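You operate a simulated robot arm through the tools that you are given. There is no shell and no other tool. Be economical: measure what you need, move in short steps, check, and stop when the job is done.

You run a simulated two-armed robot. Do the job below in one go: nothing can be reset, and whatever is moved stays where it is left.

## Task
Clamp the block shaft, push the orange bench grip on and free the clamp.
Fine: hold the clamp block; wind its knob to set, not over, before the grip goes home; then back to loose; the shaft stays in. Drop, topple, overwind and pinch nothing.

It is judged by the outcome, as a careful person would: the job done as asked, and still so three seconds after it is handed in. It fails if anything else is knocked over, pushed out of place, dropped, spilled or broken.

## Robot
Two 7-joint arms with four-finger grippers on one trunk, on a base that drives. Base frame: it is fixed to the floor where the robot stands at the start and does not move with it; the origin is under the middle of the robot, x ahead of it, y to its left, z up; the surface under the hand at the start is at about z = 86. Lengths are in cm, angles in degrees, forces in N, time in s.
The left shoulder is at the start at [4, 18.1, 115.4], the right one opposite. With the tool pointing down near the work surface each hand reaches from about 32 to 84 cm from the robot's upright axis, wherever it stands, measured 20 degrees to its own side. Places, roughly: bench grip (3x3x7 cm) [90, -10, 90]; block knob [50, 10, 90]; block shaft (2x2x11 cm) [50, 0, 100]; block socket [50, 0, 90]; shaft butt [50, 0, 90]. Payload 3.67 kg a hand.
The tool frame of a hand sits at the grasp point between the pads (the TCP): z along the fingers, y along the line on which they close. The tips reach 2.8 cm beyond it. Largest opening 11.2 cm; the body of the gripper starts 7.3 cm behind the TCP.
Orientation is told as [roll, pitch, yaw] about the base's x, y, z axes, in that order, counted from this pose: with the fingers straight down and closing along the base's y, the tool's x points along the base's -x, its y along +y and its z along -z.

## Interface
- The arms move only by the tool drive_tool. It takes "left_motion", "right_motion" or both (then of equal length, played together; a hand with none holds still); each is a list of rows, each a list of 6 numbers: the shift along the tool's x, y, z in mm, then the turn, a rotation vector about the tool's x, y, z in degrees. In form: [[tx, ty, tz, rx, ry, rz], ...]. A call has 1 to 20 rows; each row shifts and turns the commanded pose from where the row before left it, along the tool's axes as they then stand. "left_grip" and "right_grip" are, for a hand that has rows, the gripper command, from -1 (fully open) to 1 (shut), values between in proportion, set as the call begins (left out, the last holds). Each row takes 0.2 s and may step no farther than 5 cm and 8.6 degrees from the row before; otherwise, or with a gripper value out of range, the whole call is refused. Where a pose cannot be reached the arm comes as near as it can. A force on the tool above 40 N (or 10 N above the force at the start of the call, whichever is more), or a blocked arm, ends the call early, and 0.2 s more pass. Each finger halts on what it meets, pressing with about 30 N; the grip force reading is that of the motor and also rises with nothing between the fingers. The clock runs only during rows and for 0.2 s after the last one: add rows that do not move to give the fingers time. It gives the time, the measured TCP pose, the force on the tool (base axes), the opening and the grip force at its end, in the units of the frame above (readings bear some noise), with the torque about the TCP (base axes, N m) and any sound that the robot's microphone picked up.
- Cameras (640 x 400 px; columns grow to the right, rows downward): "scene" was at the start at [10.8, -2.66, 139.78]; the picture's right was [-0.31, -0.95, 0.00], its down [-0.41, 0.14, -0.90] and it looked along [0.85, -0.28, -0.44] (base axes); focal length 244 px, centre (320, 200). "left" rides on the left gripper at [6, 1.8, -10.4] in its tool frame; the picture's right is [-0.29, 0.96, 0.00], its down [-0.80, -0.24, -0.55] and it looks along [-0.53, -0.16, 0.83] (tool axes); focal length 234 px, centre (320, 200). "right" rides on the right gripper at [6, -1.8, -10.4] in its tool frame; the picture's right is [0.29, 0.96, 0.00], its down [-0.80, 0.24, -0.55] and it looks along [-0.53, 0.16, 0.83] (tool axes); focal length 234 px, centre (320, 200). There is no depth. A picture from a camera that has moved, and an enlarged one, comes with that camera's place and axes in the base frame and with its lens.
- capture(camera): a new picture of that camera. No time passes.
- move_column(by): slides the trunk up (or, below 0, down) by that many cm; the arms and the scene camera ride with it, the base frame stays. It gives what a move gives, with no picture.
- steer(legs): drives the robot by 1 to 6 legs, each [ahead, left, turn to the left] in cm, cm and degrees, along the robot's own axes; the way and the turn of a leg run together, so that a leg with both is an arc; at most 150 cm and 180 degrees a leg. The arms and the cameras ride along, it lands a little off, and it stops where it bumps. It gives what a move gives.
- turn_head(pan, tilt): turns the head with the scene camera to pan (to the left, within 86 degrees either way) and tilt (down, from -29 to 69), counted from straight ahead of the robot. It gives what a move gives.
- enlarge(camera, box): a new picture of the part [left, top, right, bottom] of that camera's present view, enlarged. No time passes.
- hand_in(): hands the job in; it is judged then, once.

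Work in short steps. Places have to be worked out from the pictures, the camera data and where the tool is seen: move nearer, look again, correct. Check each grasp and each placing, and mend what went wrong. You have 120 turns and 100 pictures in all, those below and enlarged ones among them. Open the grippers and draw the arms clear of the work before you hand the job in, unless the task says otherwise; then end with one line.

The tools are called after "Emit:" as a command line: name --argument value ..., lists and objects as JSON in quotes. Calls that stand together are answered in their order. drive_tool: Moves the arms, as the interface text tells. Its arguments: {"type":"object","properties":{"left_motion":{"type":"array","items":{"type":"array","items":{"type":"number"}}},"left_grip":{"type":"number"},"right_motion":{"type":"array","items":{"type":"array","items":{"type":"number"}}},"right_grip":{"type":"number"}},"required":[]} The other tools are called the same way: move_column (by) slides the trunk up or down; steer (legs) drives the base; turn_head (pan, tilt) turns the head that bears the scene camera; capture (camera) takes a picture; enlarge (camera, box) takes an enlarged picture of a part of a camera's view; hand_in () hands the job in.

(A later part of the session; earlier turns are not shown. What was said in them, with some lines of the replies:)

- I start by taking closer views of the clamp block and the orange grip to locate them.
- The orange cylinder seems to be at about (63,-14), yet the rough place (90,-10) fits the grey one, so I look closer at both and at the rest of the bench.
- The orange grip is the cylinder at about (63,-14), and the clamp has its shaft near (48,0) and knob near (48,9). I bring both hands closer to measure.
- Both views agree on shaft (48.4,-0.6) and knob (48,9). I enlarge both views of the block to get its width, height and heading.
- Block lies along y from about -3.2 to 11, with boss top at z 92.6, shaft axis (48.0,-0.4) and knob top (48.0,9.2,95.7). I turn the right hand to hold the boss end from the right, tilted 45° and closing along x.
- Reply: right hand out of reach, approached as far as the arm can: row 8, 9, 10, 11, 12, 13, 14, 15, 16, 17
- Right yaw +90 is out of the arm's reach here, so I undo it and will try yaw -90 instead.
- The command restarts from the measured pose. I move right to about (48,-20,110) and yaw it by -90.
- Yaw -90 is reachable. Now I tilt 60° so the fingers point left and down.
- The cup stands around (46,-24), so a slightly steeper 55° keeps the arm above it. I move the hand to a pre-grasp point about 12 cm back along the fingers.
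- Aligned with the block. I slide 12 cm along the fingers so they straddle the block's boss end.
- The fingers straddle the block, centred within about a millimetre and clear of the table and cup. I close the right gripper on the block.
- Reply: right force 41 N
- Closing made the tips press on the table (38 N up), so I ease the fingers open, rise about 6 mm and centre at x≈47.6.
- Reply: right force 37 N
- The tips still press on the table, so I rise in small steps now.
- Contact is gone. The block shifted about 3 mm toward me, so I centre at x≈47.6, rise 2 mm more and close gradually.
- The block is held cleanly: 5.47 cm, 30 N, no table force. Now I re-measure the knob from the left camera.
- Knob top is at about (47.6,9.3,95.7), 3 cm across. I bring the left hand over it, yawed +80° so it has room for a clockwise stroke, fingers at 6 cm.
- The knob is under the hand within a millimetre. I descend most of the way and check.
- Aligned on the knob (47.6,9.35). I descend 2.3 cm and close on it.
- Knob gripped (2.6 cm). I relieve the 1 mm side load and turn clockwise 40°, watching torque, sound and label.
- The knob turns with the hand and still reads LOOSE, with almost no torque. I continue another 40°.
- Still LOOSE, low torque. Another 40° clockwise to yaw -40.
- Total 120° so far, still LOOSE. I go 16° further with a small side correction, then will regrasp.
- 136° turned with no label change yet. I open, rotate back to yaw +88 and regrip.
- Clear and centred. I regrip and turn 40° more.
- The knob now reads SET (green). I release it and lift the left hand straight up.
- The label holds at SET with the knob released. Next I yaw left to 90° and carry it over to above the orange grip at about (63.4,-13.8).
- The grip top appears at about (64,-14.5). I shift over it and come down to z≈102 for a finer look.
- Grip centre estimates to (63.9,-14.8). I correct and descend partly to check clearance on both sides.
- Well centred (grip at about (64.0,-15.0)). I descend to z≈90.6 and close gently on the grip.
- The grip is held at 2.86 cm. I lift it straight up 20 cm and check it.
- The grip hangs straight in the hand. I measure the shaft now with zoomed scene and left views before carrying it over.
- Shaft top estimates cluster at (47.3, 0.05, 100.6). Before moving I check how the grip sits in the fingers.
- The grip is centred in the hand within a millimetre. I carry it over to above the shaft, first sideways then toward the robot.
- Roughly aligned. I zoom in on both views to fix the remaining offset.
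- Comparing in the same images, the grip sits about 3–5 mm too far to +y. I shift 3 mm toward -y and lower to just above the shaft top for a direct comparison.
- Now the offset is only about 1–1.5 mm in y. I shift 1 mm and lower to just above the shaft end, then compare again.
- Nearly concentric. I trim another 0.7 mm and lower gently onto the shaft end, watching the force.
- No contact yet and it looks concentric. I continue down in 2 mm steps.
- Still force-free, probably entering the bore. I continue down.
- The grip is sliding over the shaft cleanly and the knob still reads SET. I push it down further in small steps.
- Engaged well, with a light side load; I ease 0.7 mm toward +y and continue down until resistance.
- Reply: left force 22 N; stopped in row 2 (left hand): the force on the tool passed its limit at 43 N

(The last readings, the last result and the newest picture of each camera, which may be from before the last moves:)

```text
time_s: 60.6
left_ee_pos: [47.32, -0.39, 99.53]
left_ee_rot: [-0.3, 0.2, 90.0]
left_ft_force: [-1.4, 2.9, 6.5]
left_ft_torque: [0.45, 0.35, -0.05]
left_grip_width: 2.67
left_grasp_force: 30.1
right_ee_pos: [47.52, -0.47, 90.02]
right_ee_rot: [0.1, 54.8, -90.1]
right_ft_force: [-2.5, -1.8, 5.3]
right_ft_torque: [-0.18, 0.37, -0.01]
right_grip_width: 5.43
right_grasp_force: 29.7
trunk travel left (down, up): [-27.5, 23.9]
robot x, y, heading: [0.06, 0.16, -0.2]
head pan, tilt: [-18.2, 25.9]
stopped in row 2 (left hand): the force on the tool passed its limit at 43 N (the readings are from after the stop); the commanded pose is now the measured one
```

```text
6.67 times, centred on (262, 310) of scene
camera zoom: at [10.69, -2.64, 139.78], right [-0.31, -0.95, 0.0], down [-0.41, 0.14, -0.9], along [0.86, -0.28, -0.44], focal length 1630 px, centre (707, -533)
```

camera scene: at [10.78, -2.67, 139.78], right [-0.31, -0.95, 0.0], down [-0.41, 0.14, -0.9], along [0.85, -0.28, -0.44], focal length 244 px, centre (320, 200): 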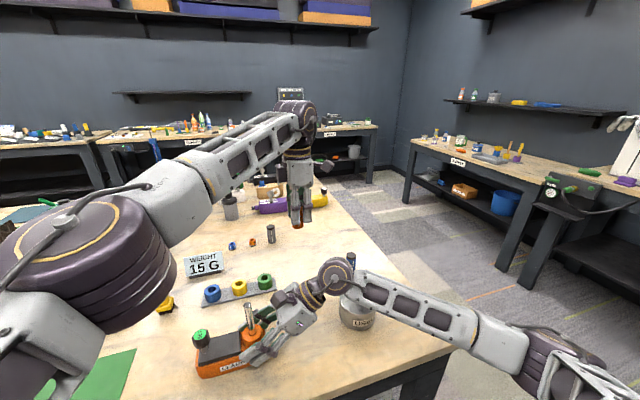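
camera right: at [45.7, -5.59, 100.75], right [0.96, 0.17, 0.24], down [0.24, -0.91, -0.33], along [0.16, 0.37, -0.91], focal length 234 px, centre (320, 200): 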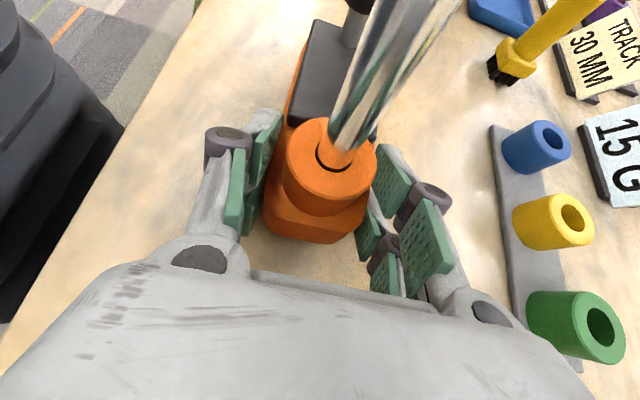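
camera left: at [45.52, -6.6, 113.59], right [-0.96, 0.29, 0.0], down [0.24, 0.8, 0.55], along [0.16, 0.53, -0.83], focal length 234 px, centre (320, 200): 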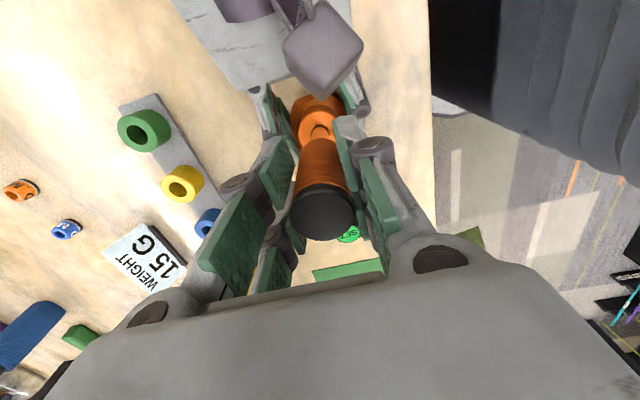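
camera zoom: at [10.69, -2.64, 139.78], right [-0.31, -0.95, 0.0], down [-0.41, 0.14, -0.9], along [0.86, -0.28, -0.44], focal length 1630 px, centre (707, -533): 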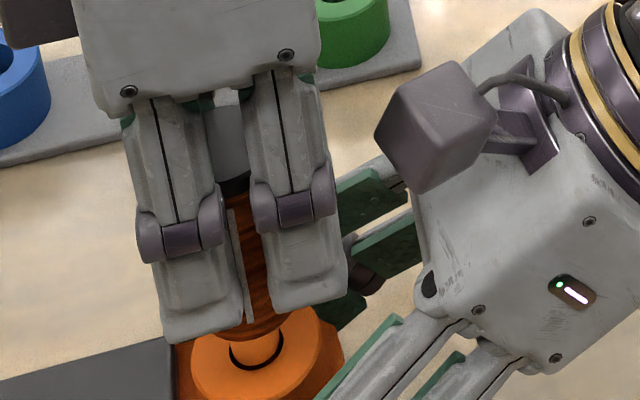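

The grip met a hard stop with its cap on the shaft end (43 N, no further travel), leaving a short gap to the boss, as its bore length implies. I open the left fingers and check it stays.

Emit:
drive_tool --left_motion '[[0, 0, 0, 0, 0, 0], [0, 0, 0, 0, 0, 0], [0, 0, 0, 0, 0, 0], [0, 0, -10, 0, 0, 0], [0, 0, -30, 0, 0, 0], [0, 0, -40, 0, 0, 0], [0, 0, -40, 0, 0, 0], [0, 0, 0, 0, 0, 0]]' --left_grip -0.05

Emit:
enlarge --camera "scene" --box '[190, 270, 310, 370]'

Emit:
capture --camera "right"

```text
time_s: 62.5
left_ee_pos: [47.18, -0.33, 111.38]
left_ee_rot: [-0.3, 0.2, 90.0]
left_ft_force: [0.5, -1.0, 0.1]
left_ft_torque: [0.02, -0.02, 0.01]
left_grip_width: 5.86
left_grasp_force: 0.1
right_ee_pos: [47.67, -0.44, 89.92]
right_ee_rot: [0.1, 54.8, -90.1]
right_ft_force: [-0.6, 1.9, 12.2]
right_ft_torque: [0.1, 0.38, -0.01]
right_grip_width: 5.43
right_grasp_force: 29.8
trunk travel left (down, up): [-27.5, 23.9]
robot x, y, heading: [-0.09, -0.24, 0.1]
head pan, tilt: [-18.2, 25.9]
```

```text
4.00 times, centred on (250, 320) of scene
camera zoom: at [10.72, -2.63, 139.79], right [-0.31, -0.95, 0.0], down [-0.41, 0.14, -0.9], along [0.86, -0.28, -0.44], focal length 978 px, centre (600, -280)
```

zoom: 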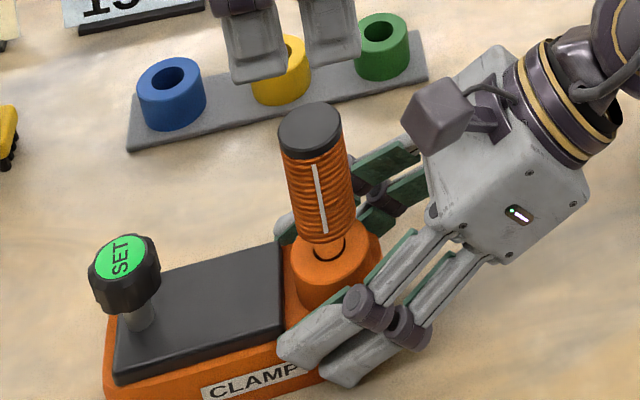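

```text
31 pictures are left
camera right: at [45.76, -5.61, 100.74], right [0.96, 0.16, 0.24], down [0.24, -0.91, -0.33], along [0.16, 0.37, -0.91], focal length 234 px, centre (320, 200)
```

right: 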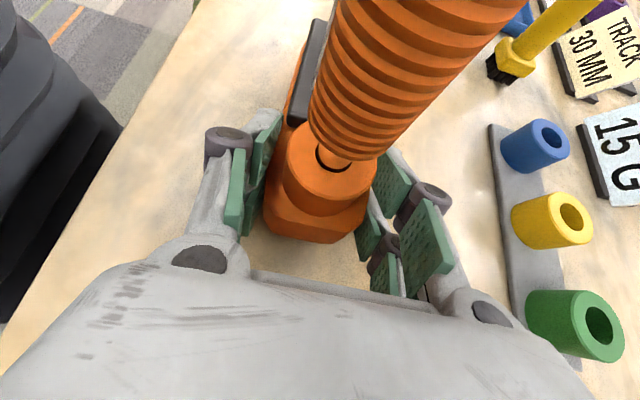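

The grip is seated: its top at about 101.4 puts the cap underside right on the shaft end at 100.7. Now I take the left hand back over the knob and yaw to -55° ready for a counter-clockwise stroke.

Emit:
drive_tool --left_motion '[[-48.7, -1.5, 0, 0, 0, 0], [-48.7, -1.5, 0, 0, 0, 0], [0, 0, 0, 0, 0, 8.5], [0, 0, 0, 0, 0, 8.5], [0, 0, 0, 0, 0, 8.5], [0, 0, 0, 0, 0, 8.5], [0, 0, 0, 0, 0, 8.5], [0, 0, 0, 0, 0, 8.5], [0, 0, 0, 0, 0, 8.5], [0, 0, 0, 0, 0, 8.5], [0, 0, 0, 0, 0, 8.5], [0, 0, 0, 0, 0, 8.5], [0, 0, 0, 0, 0, 8.5], [0, 0, 0, 0, 0, 8.5], [0, 0, 0, 0, 0, 8.5], [0, 0, 0, 0, 0, 8.5], [0, 0, 0, 0, 0, 8.5], [0, 0, 0, 0, 0, 8.5], [0, 0, 0, 0, 0, 8.5], [0, 0, 0, 0, 0, 0]]'

Emit:
capture --camera "left"

```text
time_s: 66.7
left_ee_pos: [47.49, 9.48, 111.5]
left_ee_rot: [0.1, -0.4, -54.6]
left_ft_force: [-0.3, -0.1, 0.0]
left_ft_torque: [0.0, -0.02, 0.01]
left_grip_width: 5.88
left_grasp_force: 0.0
right_ee_pos: [47.62, -0.52, 90.01]
right_ee_rot: [0.0, 54.8, -90.1]
right_ft_force: [1.9, 0.2, 13.9]
right_ft_torque: [0.3, 0.34, -0.06]
right_grip_width: 5.45
right_grasp_force: 29.8
trunk travel left (down, up): [-27.5, 23.9]
robot x, y, heading: [0.09, 0.31, 0.0]
head pan, tilt: [-18.2, 25.9]
```

```text
30 pictures are left
camera left: at [45.6, 15.18, 121.83], right [0.95, 0.32, 0.0], down [0.26, -0.79, 0.56], along [0.18, -0.53, -0.83], focal length 234 px, centre (320, 200)
```

left: 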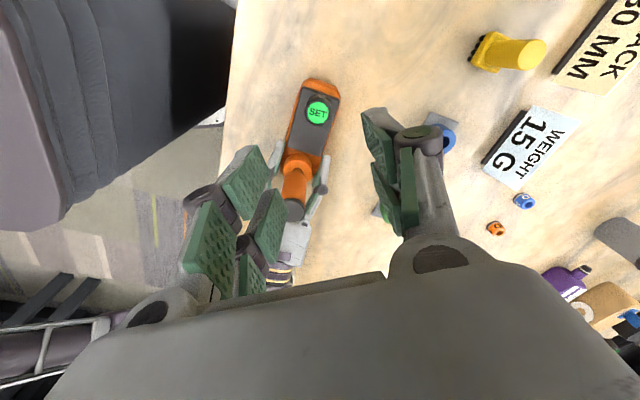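

The knob (SET) is under the hand. I descend onto it in two stages, then grip.

Emit:
drive_tool --left_motion '[[-0.8, -0.6, 40, 0, 0, 0], [0, 0, 40, 0, 0, 0], [0, 0, 35, 0, 0, 0], [0, 0, 25, 0, 0, 0], [0, 0, 13, 0, 0, 0], [0, 0, 0, 0, 0, 0]]'

Emit:
capture --camera "left"

```text
time_s: 68.0
left_ee_pos: [47.7, 9.35, 96.09]
left_ee_rot: [0.1, -0.2, -54.5]
left_ft_force: [0.3, -0.6, 1.3]
left_ft_torque: [-0.03, -0.02, 0.02]
left_grip_width: 5.87
left_grasp_force: 0.1
right_ee_pos: [47.59, -0.52, 89.95]
right_ee_rot: [0.0, 54.6, -90.1]
right_ft_force: [0.9, -0.8, 11.7]
right_ft_torque: [0.26, 0.31, -0.04]
right_grip_width: 5.45
right_grasp_force: 30.5
trunk travel left (down, up): [-27.5, 23.9]
robot x, y, heading: [0.03, -0.1, 0.2]
head pan, tilt: [-18.2, 25.9]
```

```text
29 pictures are left
camera left: at [45.69, 15.06, 106.5], right [0.95, 0.32, 0.0], down [0.26, -0.79, 0.56], along [0.18, -0.53, -0.83], focal length 234 px, centre (320, 200)
```

left: 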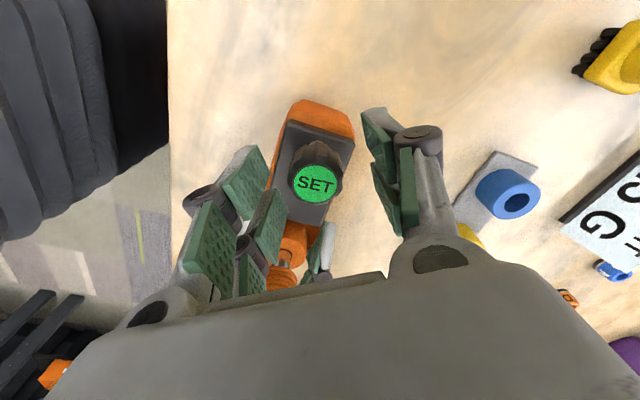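

Centred within about 2 mm; I trim that, grip the knob and turn counter-clockwise 64°.

Emit:
drive_tool --left_motion '[[0, -2, 0, 0, 0, 0], [0, 0, 0, 0, 0, 0], [0, 0, 0, 0, 0, 0], [0, 0, 0, 0, 0, 0]]' --left_grip 1

Emit:
drive_tool --left_motion '[[0, 0, 0, 0, 0, -8], [0, 0, 0, 0, 0, -8], [0, 0, 0, 0, 0, -8], [0, 0, 0, 0, 0, -8], [0, 0, 0, 0, 0, -8], [0, 0, 0, 0, 0, -8], [0, 0, 0, 0, 0, -8], [0, 0, 0, 0, 0, -8], [0, 0, 0, 0, 0, 0]]'

Emit:
capture --camera "left"

```text
time_s: 69.0
left_ee_pos: [47.5, 9.16, 96.29]
left_ee_rot: [0.1, -0.3, -54.5]
left_ft_force: [2.6, 4.5, 0.1]
left_ft_torque: [0.2, -0.15, -0.03]
left_grip_width: 2.7
left_grasp_force: 29.6
right_ee_pos: [47.51, -0.5, 89.92]
right_ee_rot: [-0.1, 54.7, -90.1]
right_ft_force: [-2.2, -5.7, 12.8]
right_ft_torque: [0.36, 0.23, 0.36]
right_grip_width: 5.41
right_grasp_force: 30.5
trunk travel left (down, up): [-27.5, 23.9]
robot x, y, heading: [-0.27, -0.09, -0.0]
head pan, tilt: [-18.2, 25.9]
```

```text
time_s: 71.0
left_ee_pos: [47.5, 9.21, 96.14]
left_ee_rot: [0.0, -0.2, 9.6]
left_ft_force: [1.6, 28.0, 5.7]
left_ft_torque: [0.74, -0.11, -0.11]
left_grip_width: 2.62
left_grasp_force: 30.2
right_ee_pos: [47.57, -0.59, 90.01]
right_ee_rot: [0.1, 54.5, -90.2]
right_ft_force: [-5.2, -24.5, 7.8]
right_ft_torque: [0.23, 0.34, 0.12]
right_grip_width: 5.46
right_grasp_force: 30.4
trunk travel left (down, up): [-27.5, 23.9]
robot x, y, heading: [0.04, 0.21, 0.2]
head pan, tilt: [-18.2, 25.9]
```

```text
28 pictures are left
camera left: at [41.24, 9.87, 106.57], right [0.12, 0.99, 0.0], down [0.82, -0.1, 0.56], along [0.55, -0.07, -0.83], focal length 234 px, centre (320, 200)
```

left: 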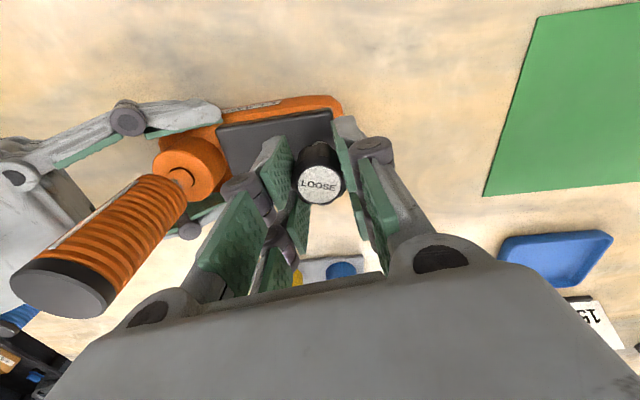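

It reads LOOSE already. A 28 N side load built up, so I ease 2 mm in +y and turn back some more to be clearly loose.

Emit:
drive_tool --left_motion '[[0, 1, 0, 0, 0, 0], [0, 0.8, 0, 0, 0, 0], [0, 0, 0, 0, 0, 0]]'

Emit:
drive_tool --left_motion '[[0, 0, 0, 0, 0, -8], [0, 0, 0, 0, 0, -8], [0, 0, 0, 0, 0, -8], [0, 0, 0, 0, 0, -8], [0, 0, 0, 0, 0, -8], [0, 0, 0, 0, 0, 0]]'

```text
time_s: 71.8
left_ee_pos: [47.42, 9.24, 96.08]
left_ee_rot: [-0.3, -0.2, 9.4]
left_ft_force: [-1.8, 20.5, 6.7]
left_ft_torque: [0.49, 0.13, -0.03]
left_grip_width: 2.6
left_grasp_force: 29.7
right_ee_pos: [47.55, -0.61, 89.94]
right_ee_rot: [0.1, 54.7, -90.3]
right_ft_force: [-0.6, -22.0, 3.4]
right_ft_torque: [-0.21, 0.21, -0.09]
right_grip_width: 5.46
right_grasp_force: 30.2
trunk travel left (down, up): [-27.5, 23.9]
robot x, y, heading: [-0.06, -0.18, -0.1]
head pan, tilt: [-18.2, 25.9]
```

```text
time_s: 73.2
left_ee_pos: [47.52, 9.25, 96.11]
left_ee_rot: [-0.3, 0.0, 49.6]
left_ft_force: [-5.3, 21.4, 9.6]
left_ft_torque: [0.49, 0.22, -0.06]
left_grip_width: 2.59
left_grasp_force: 29.4
right_ee_pos: [47.8, -0.54, 89.92]
right_ee_rot: [0.0, 54.8, -90.2]
right_ft_force: [6.0, -21.3, -0.8]
right_ft_torque: [-0.27, 0.14, -0.45]
right_grip_width: 5.46
right_grasp_force: 30.3
trunk travel left (down, up): [-27.5, 23.9]
robot x, y, heading: [-0.38, -0.21, 0.3]
head pan, tilt: [-18.2, 25.9]
```

104° back in total; I relieve the side load again, turn 32° more, then release the knob.

Emit:
drive_tool --left_motion '[[-1.2, 1, 0, 0, 0, 0], [0, 0, 0, 0, 0, -8], [0, 0, 0, 0, 0, -8], [0, 0, 0, 0, 0, -8], [0, 0, 0, 0, 0, -8], [0, 0, 0, 0, 0, 0]]'

Emit:
enlarge --camera "left" --box '[240, 120, 400, 240]'

Emit:
drive_tool --left_motion '[[0, 0, 0, 0, 0, 0], [0, 0, 0, 0, 0, 0], [0, 0, 0, 0, 0, 0]]' --left_grip -0.05

Emit:
drive_tool --left_motion '[[0, 0, -20, 0, 0, 0], [0, 0, -40, 0, 0, 0], [0, 0, -40, 0, 0, 0], [0, 0, -40, 0, 0, 0], [0, 0, 0, 0, 0, 0]]'

Emit:
enlarge --camera "scene" --box '[180, 265, 310, 380]'

```text
time_s: 74.7
left_ee_pos: [47.58, 9.27, 96.1]
left_ee_rot: [-0.2, 0.3, 81.5]
left_ft_force: [-10.3, 5.7, 3.1]
left_ft_torque: [-0.05, 0.42, -0.01]
left_grip_width: 2.57
left_grasp_force: 30.3
right_ee_pos: [47.62, -0.61, 89.91]
right_ee_rot: [-0.1, 54.8, -90.3]
right_ft_force: [11.3, -6.0, -2.4]
right_ft_torque: [-0.05, 0.26, -1.04]
right_grip_width: 5.44
right_grasp_force: 29.8
trunk travel left (down, up): [-27.5, 23.9]
robot x, y, heading: [0.16, 0.03, 0.0]
head pan, tilt: [-18.2, 25.9]
```

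```text
3.33 times, centred on (320, 180) of left
camera zoom: at [44.85, 3.64, 106.5], right [-0.9, 0.43, 0.0], down [0.35, 0.76, 0.55], along [0.24, 0.5, -0.83], focal length 781 px, centre (320, 267)
```

zoom: 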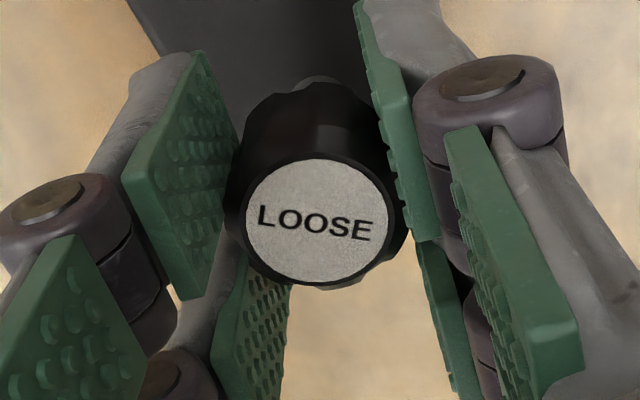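

```text
time_s: 75.5
left_ee_pos: [47.53, 9.34, 96.14]
left_ee_rot: [-0.2, 0.1, 81.5]
left_ft_force: [1.2, -0.3, 0.2]
left_ft_torque: [0.02, 0.05, -0.04]
left_grip_width: 5.89
left_grasp_force: 0.0
right_ee_pos: [47.6, -0.51, 89.98]
right_ee_rot: [-0.1, 54.7, -90.2]
right_ft_force: [0.0, 0.2, 0.1]
right_ft_torque: [-0.06, -0.03, -0.01]
right_grip_width: 5.49
right_grasp_force: 30.2
trunk travel left (down, up): [-27.5, 23.9]
robot x, y, heading: [-0.03, 0.19, -0.3]
head pan, tilt: [-18.2, 25.9]
```

```text
time_s: 76.7
left_ee_pos: [47.4, 9.43, 110.22]
left_ee_rot: [-0.3, 0.3, 81.4]
left_ft_force: [0.5, 0.1, 0.2]
left_ft_torque: [-0.01, 0.02, -0.01]
left_grip_width: 5.87
left_grasp_force: 0.1
right_ee_pos: [47.62, -0.45, 89.9]
right_ee_rot: [-0.1, 54.7, -90.3]
right_ft_force: [0.4, 0.8, 0.4]
right_ft_torque: [-0.11, -0.03, -0.02]
right_grip_width: 5.46
right_grasp_force: 29.6
trunk travel left (down, up): [-27.5, 23.9]
robot x, y, heading: [-0.01, 0.14, -0.1]
head pan, tilt: [-18.2, 25.9]
```

```text
3.48 times, centred on (245, 322) of scene
camera zoom: at [10.84, -2.61, 139.78], right [-0.31, -0.95, 0.0], down [-0.42, 0.14, -0.9], along [0.85, -0.28, -0.44], focal length 850 px, centre (581, -226)
```

zoom: 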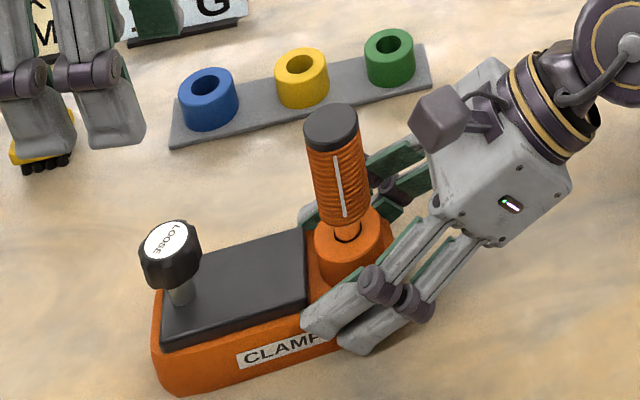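

Knob reads LOOSE, with grip and shaft in place. I open the right fingers and back the hand out along its own axis.

Emit:
drive_tool --right_motion '[[0, 0, 0, 0, 0, 0], [0, 0, 0, 0, 0, 0], [0, 0, 0, 0, 0, 0]]' --right_grip -0.4

Emit:
capture --camera "right"

```text
time_s: 77.5
left_ee_pos: [47.42, 9.46, 110.33]
left_ee_rot: [-0.3, 0.3, 81.5]
left_ft_force: [0.3, 0.3, -0.3]
left_ft_torque: [-0.02, -0.03, 0.02]
left_grip_width: 5.85
left_grasp_force: 0.0
right_ee_pos: [47.64, -0.52, 89.98]
right_ee_rot: [-0.1, 54.7, -90.2]
right_ft_force: [0.3, 0.0, 0.4]
right_ft_torque: [0.0, -0.02, 0.01]
right_grip_width: 7.85
right_grasp_force: 0.1
trunk travel left (down, up): [-27.5, 23.9]
robot x, y, heading: [-0.01, 0.04, -0.2]
head pan, tilt: [-18.2, 25.9]
```

```text
25 pictures are left
camera right: at [45.81, -5.62, 100.66], right [0.96, 0.16, 0.23], down [0.24, -0.91, -0.33], along [0.16, 0.37, -0.91], focal length 234 px, centre (320, 200)
```

right: 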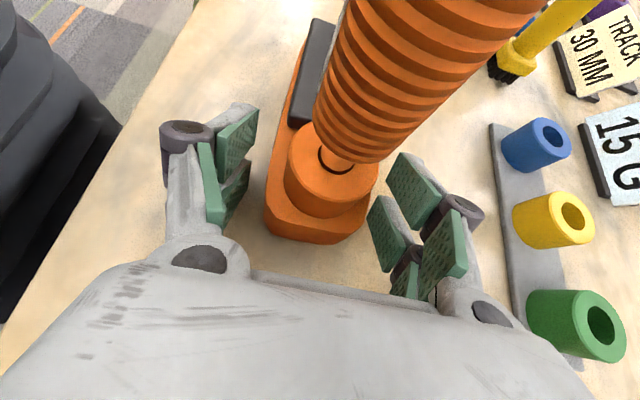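

Both fingers are clear of the block. I back the right hand out along the path it came in, while the left hand rises away.

Emit:
drive_tool --right_motion '[[0, 0, -30, 0, 0, 0], [0, 0, -30, 0, 0, 0], [0, 0, -30, 0, 0, 0], [0, 0, -30, 0, 0, 0], [15.7, 0, -40.6, 0, 0, 0], [15.7, 0, -40.6, 0, 0, 0], [15.7, 0, -40.6, 0, 0, 0], [15.7, 0, -40.6, 0, 0, 0], [0, 0, 0, 0, 0, 0]]' --left_motion '[[0, 0, -20, 0, 0, 0], [0, 0, -20, 0, 0, 0], [0, 0, -20, 0, 0, 0], [0, 0, -20, 0, 0, 0], [-20, 0, 0, 0, 0, 0], [-20, 0, 0, 0, 0, 0], [-20, 0, 0, 0, 0, 0], [-20, 0, 0, 0, 0, 0], [0, 0, 0, 0, 0, 0]]' --left_grip -1

Emit:
capture --camera "scene"

Emit:
enlarge --camera "scene" --box '[180, 265, 310, 380]'

```text
time_s: 79.5
left_ee_pos: [48.53, 17.39, 118.02]
left_ee_rot: [-0.2, 0.2, 81.4]
left_ft_force: [0.1, 0.2, -0.9]
left_ft_torque: [0.02, 0.0, -0.01]
left_grip_width: 11.21
left_grasp_force: 0.0
right_ee_pos: [47.49, -20.05, 111.35]
right_ee_rot: [-0.1, 54.9, -90.2]
right_ft_force: [0.2, 0.0, 0.1]
right_ft_torque: [0.02, 0.0, 0.01]
right_grip_width: 7.82
right_grasp_force: 0.0
trunk travel left (down, up): [-27.5, 23.9]
robot x, y, heading: [-0.04, -0.36, 0.2]
head pan, tilt: [-18.2, 25.9]
```

```text
24 pictures are left
camera scene: at [10.83, -2.71, 139.78], right [-0.31, -0.95, 0.0], down [-0.42, 0.14, -0.9], along [0.85, -0.28, -0.44], focal length 244 px, centre (320, 200)
```

scene: 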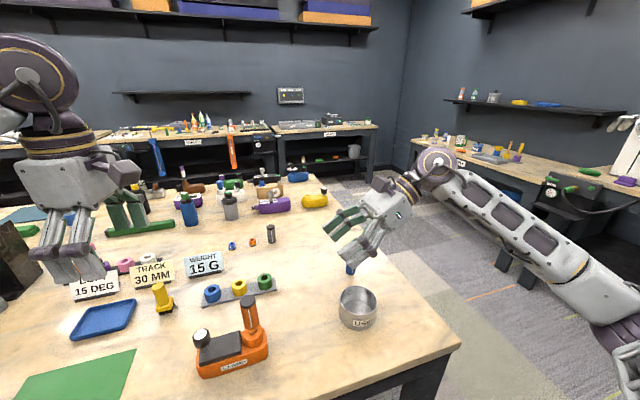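

```text
3.48 times, centred on (245, 322) of scene
camera zoom: at [10.83, -2.71, 139.78], right [-0.31, -0.95, 0.0], down [-0.42, 0.14, -0.9], along [0.85, -0.28, -0.44], focal length 850 px, centre (581, -226)
```

zoom: 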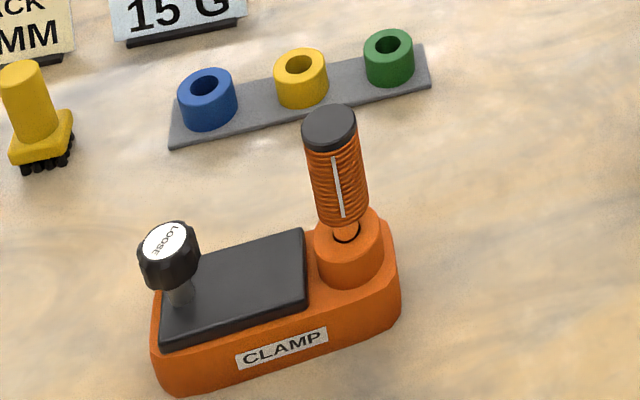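

Everything stands as it should: grip on the shaft, shaft in the block, knob LOOSE, both hands open and clear, and nothing else disturbed. I hand the job in.

Emit:
hand_in

```text
The job is handed in.
```

I held the block, wound the knob to SET and pushed the orange bench grip down to a firm stop. The knob is back at LOOSE, with the grip on, the shaft still in and nothing toppled or dropped. Two things to know: the block moved about 3 mm when I first gripped it, and the grip stops about 2 cm above the block's collar, because its cap meets the shaft end there.
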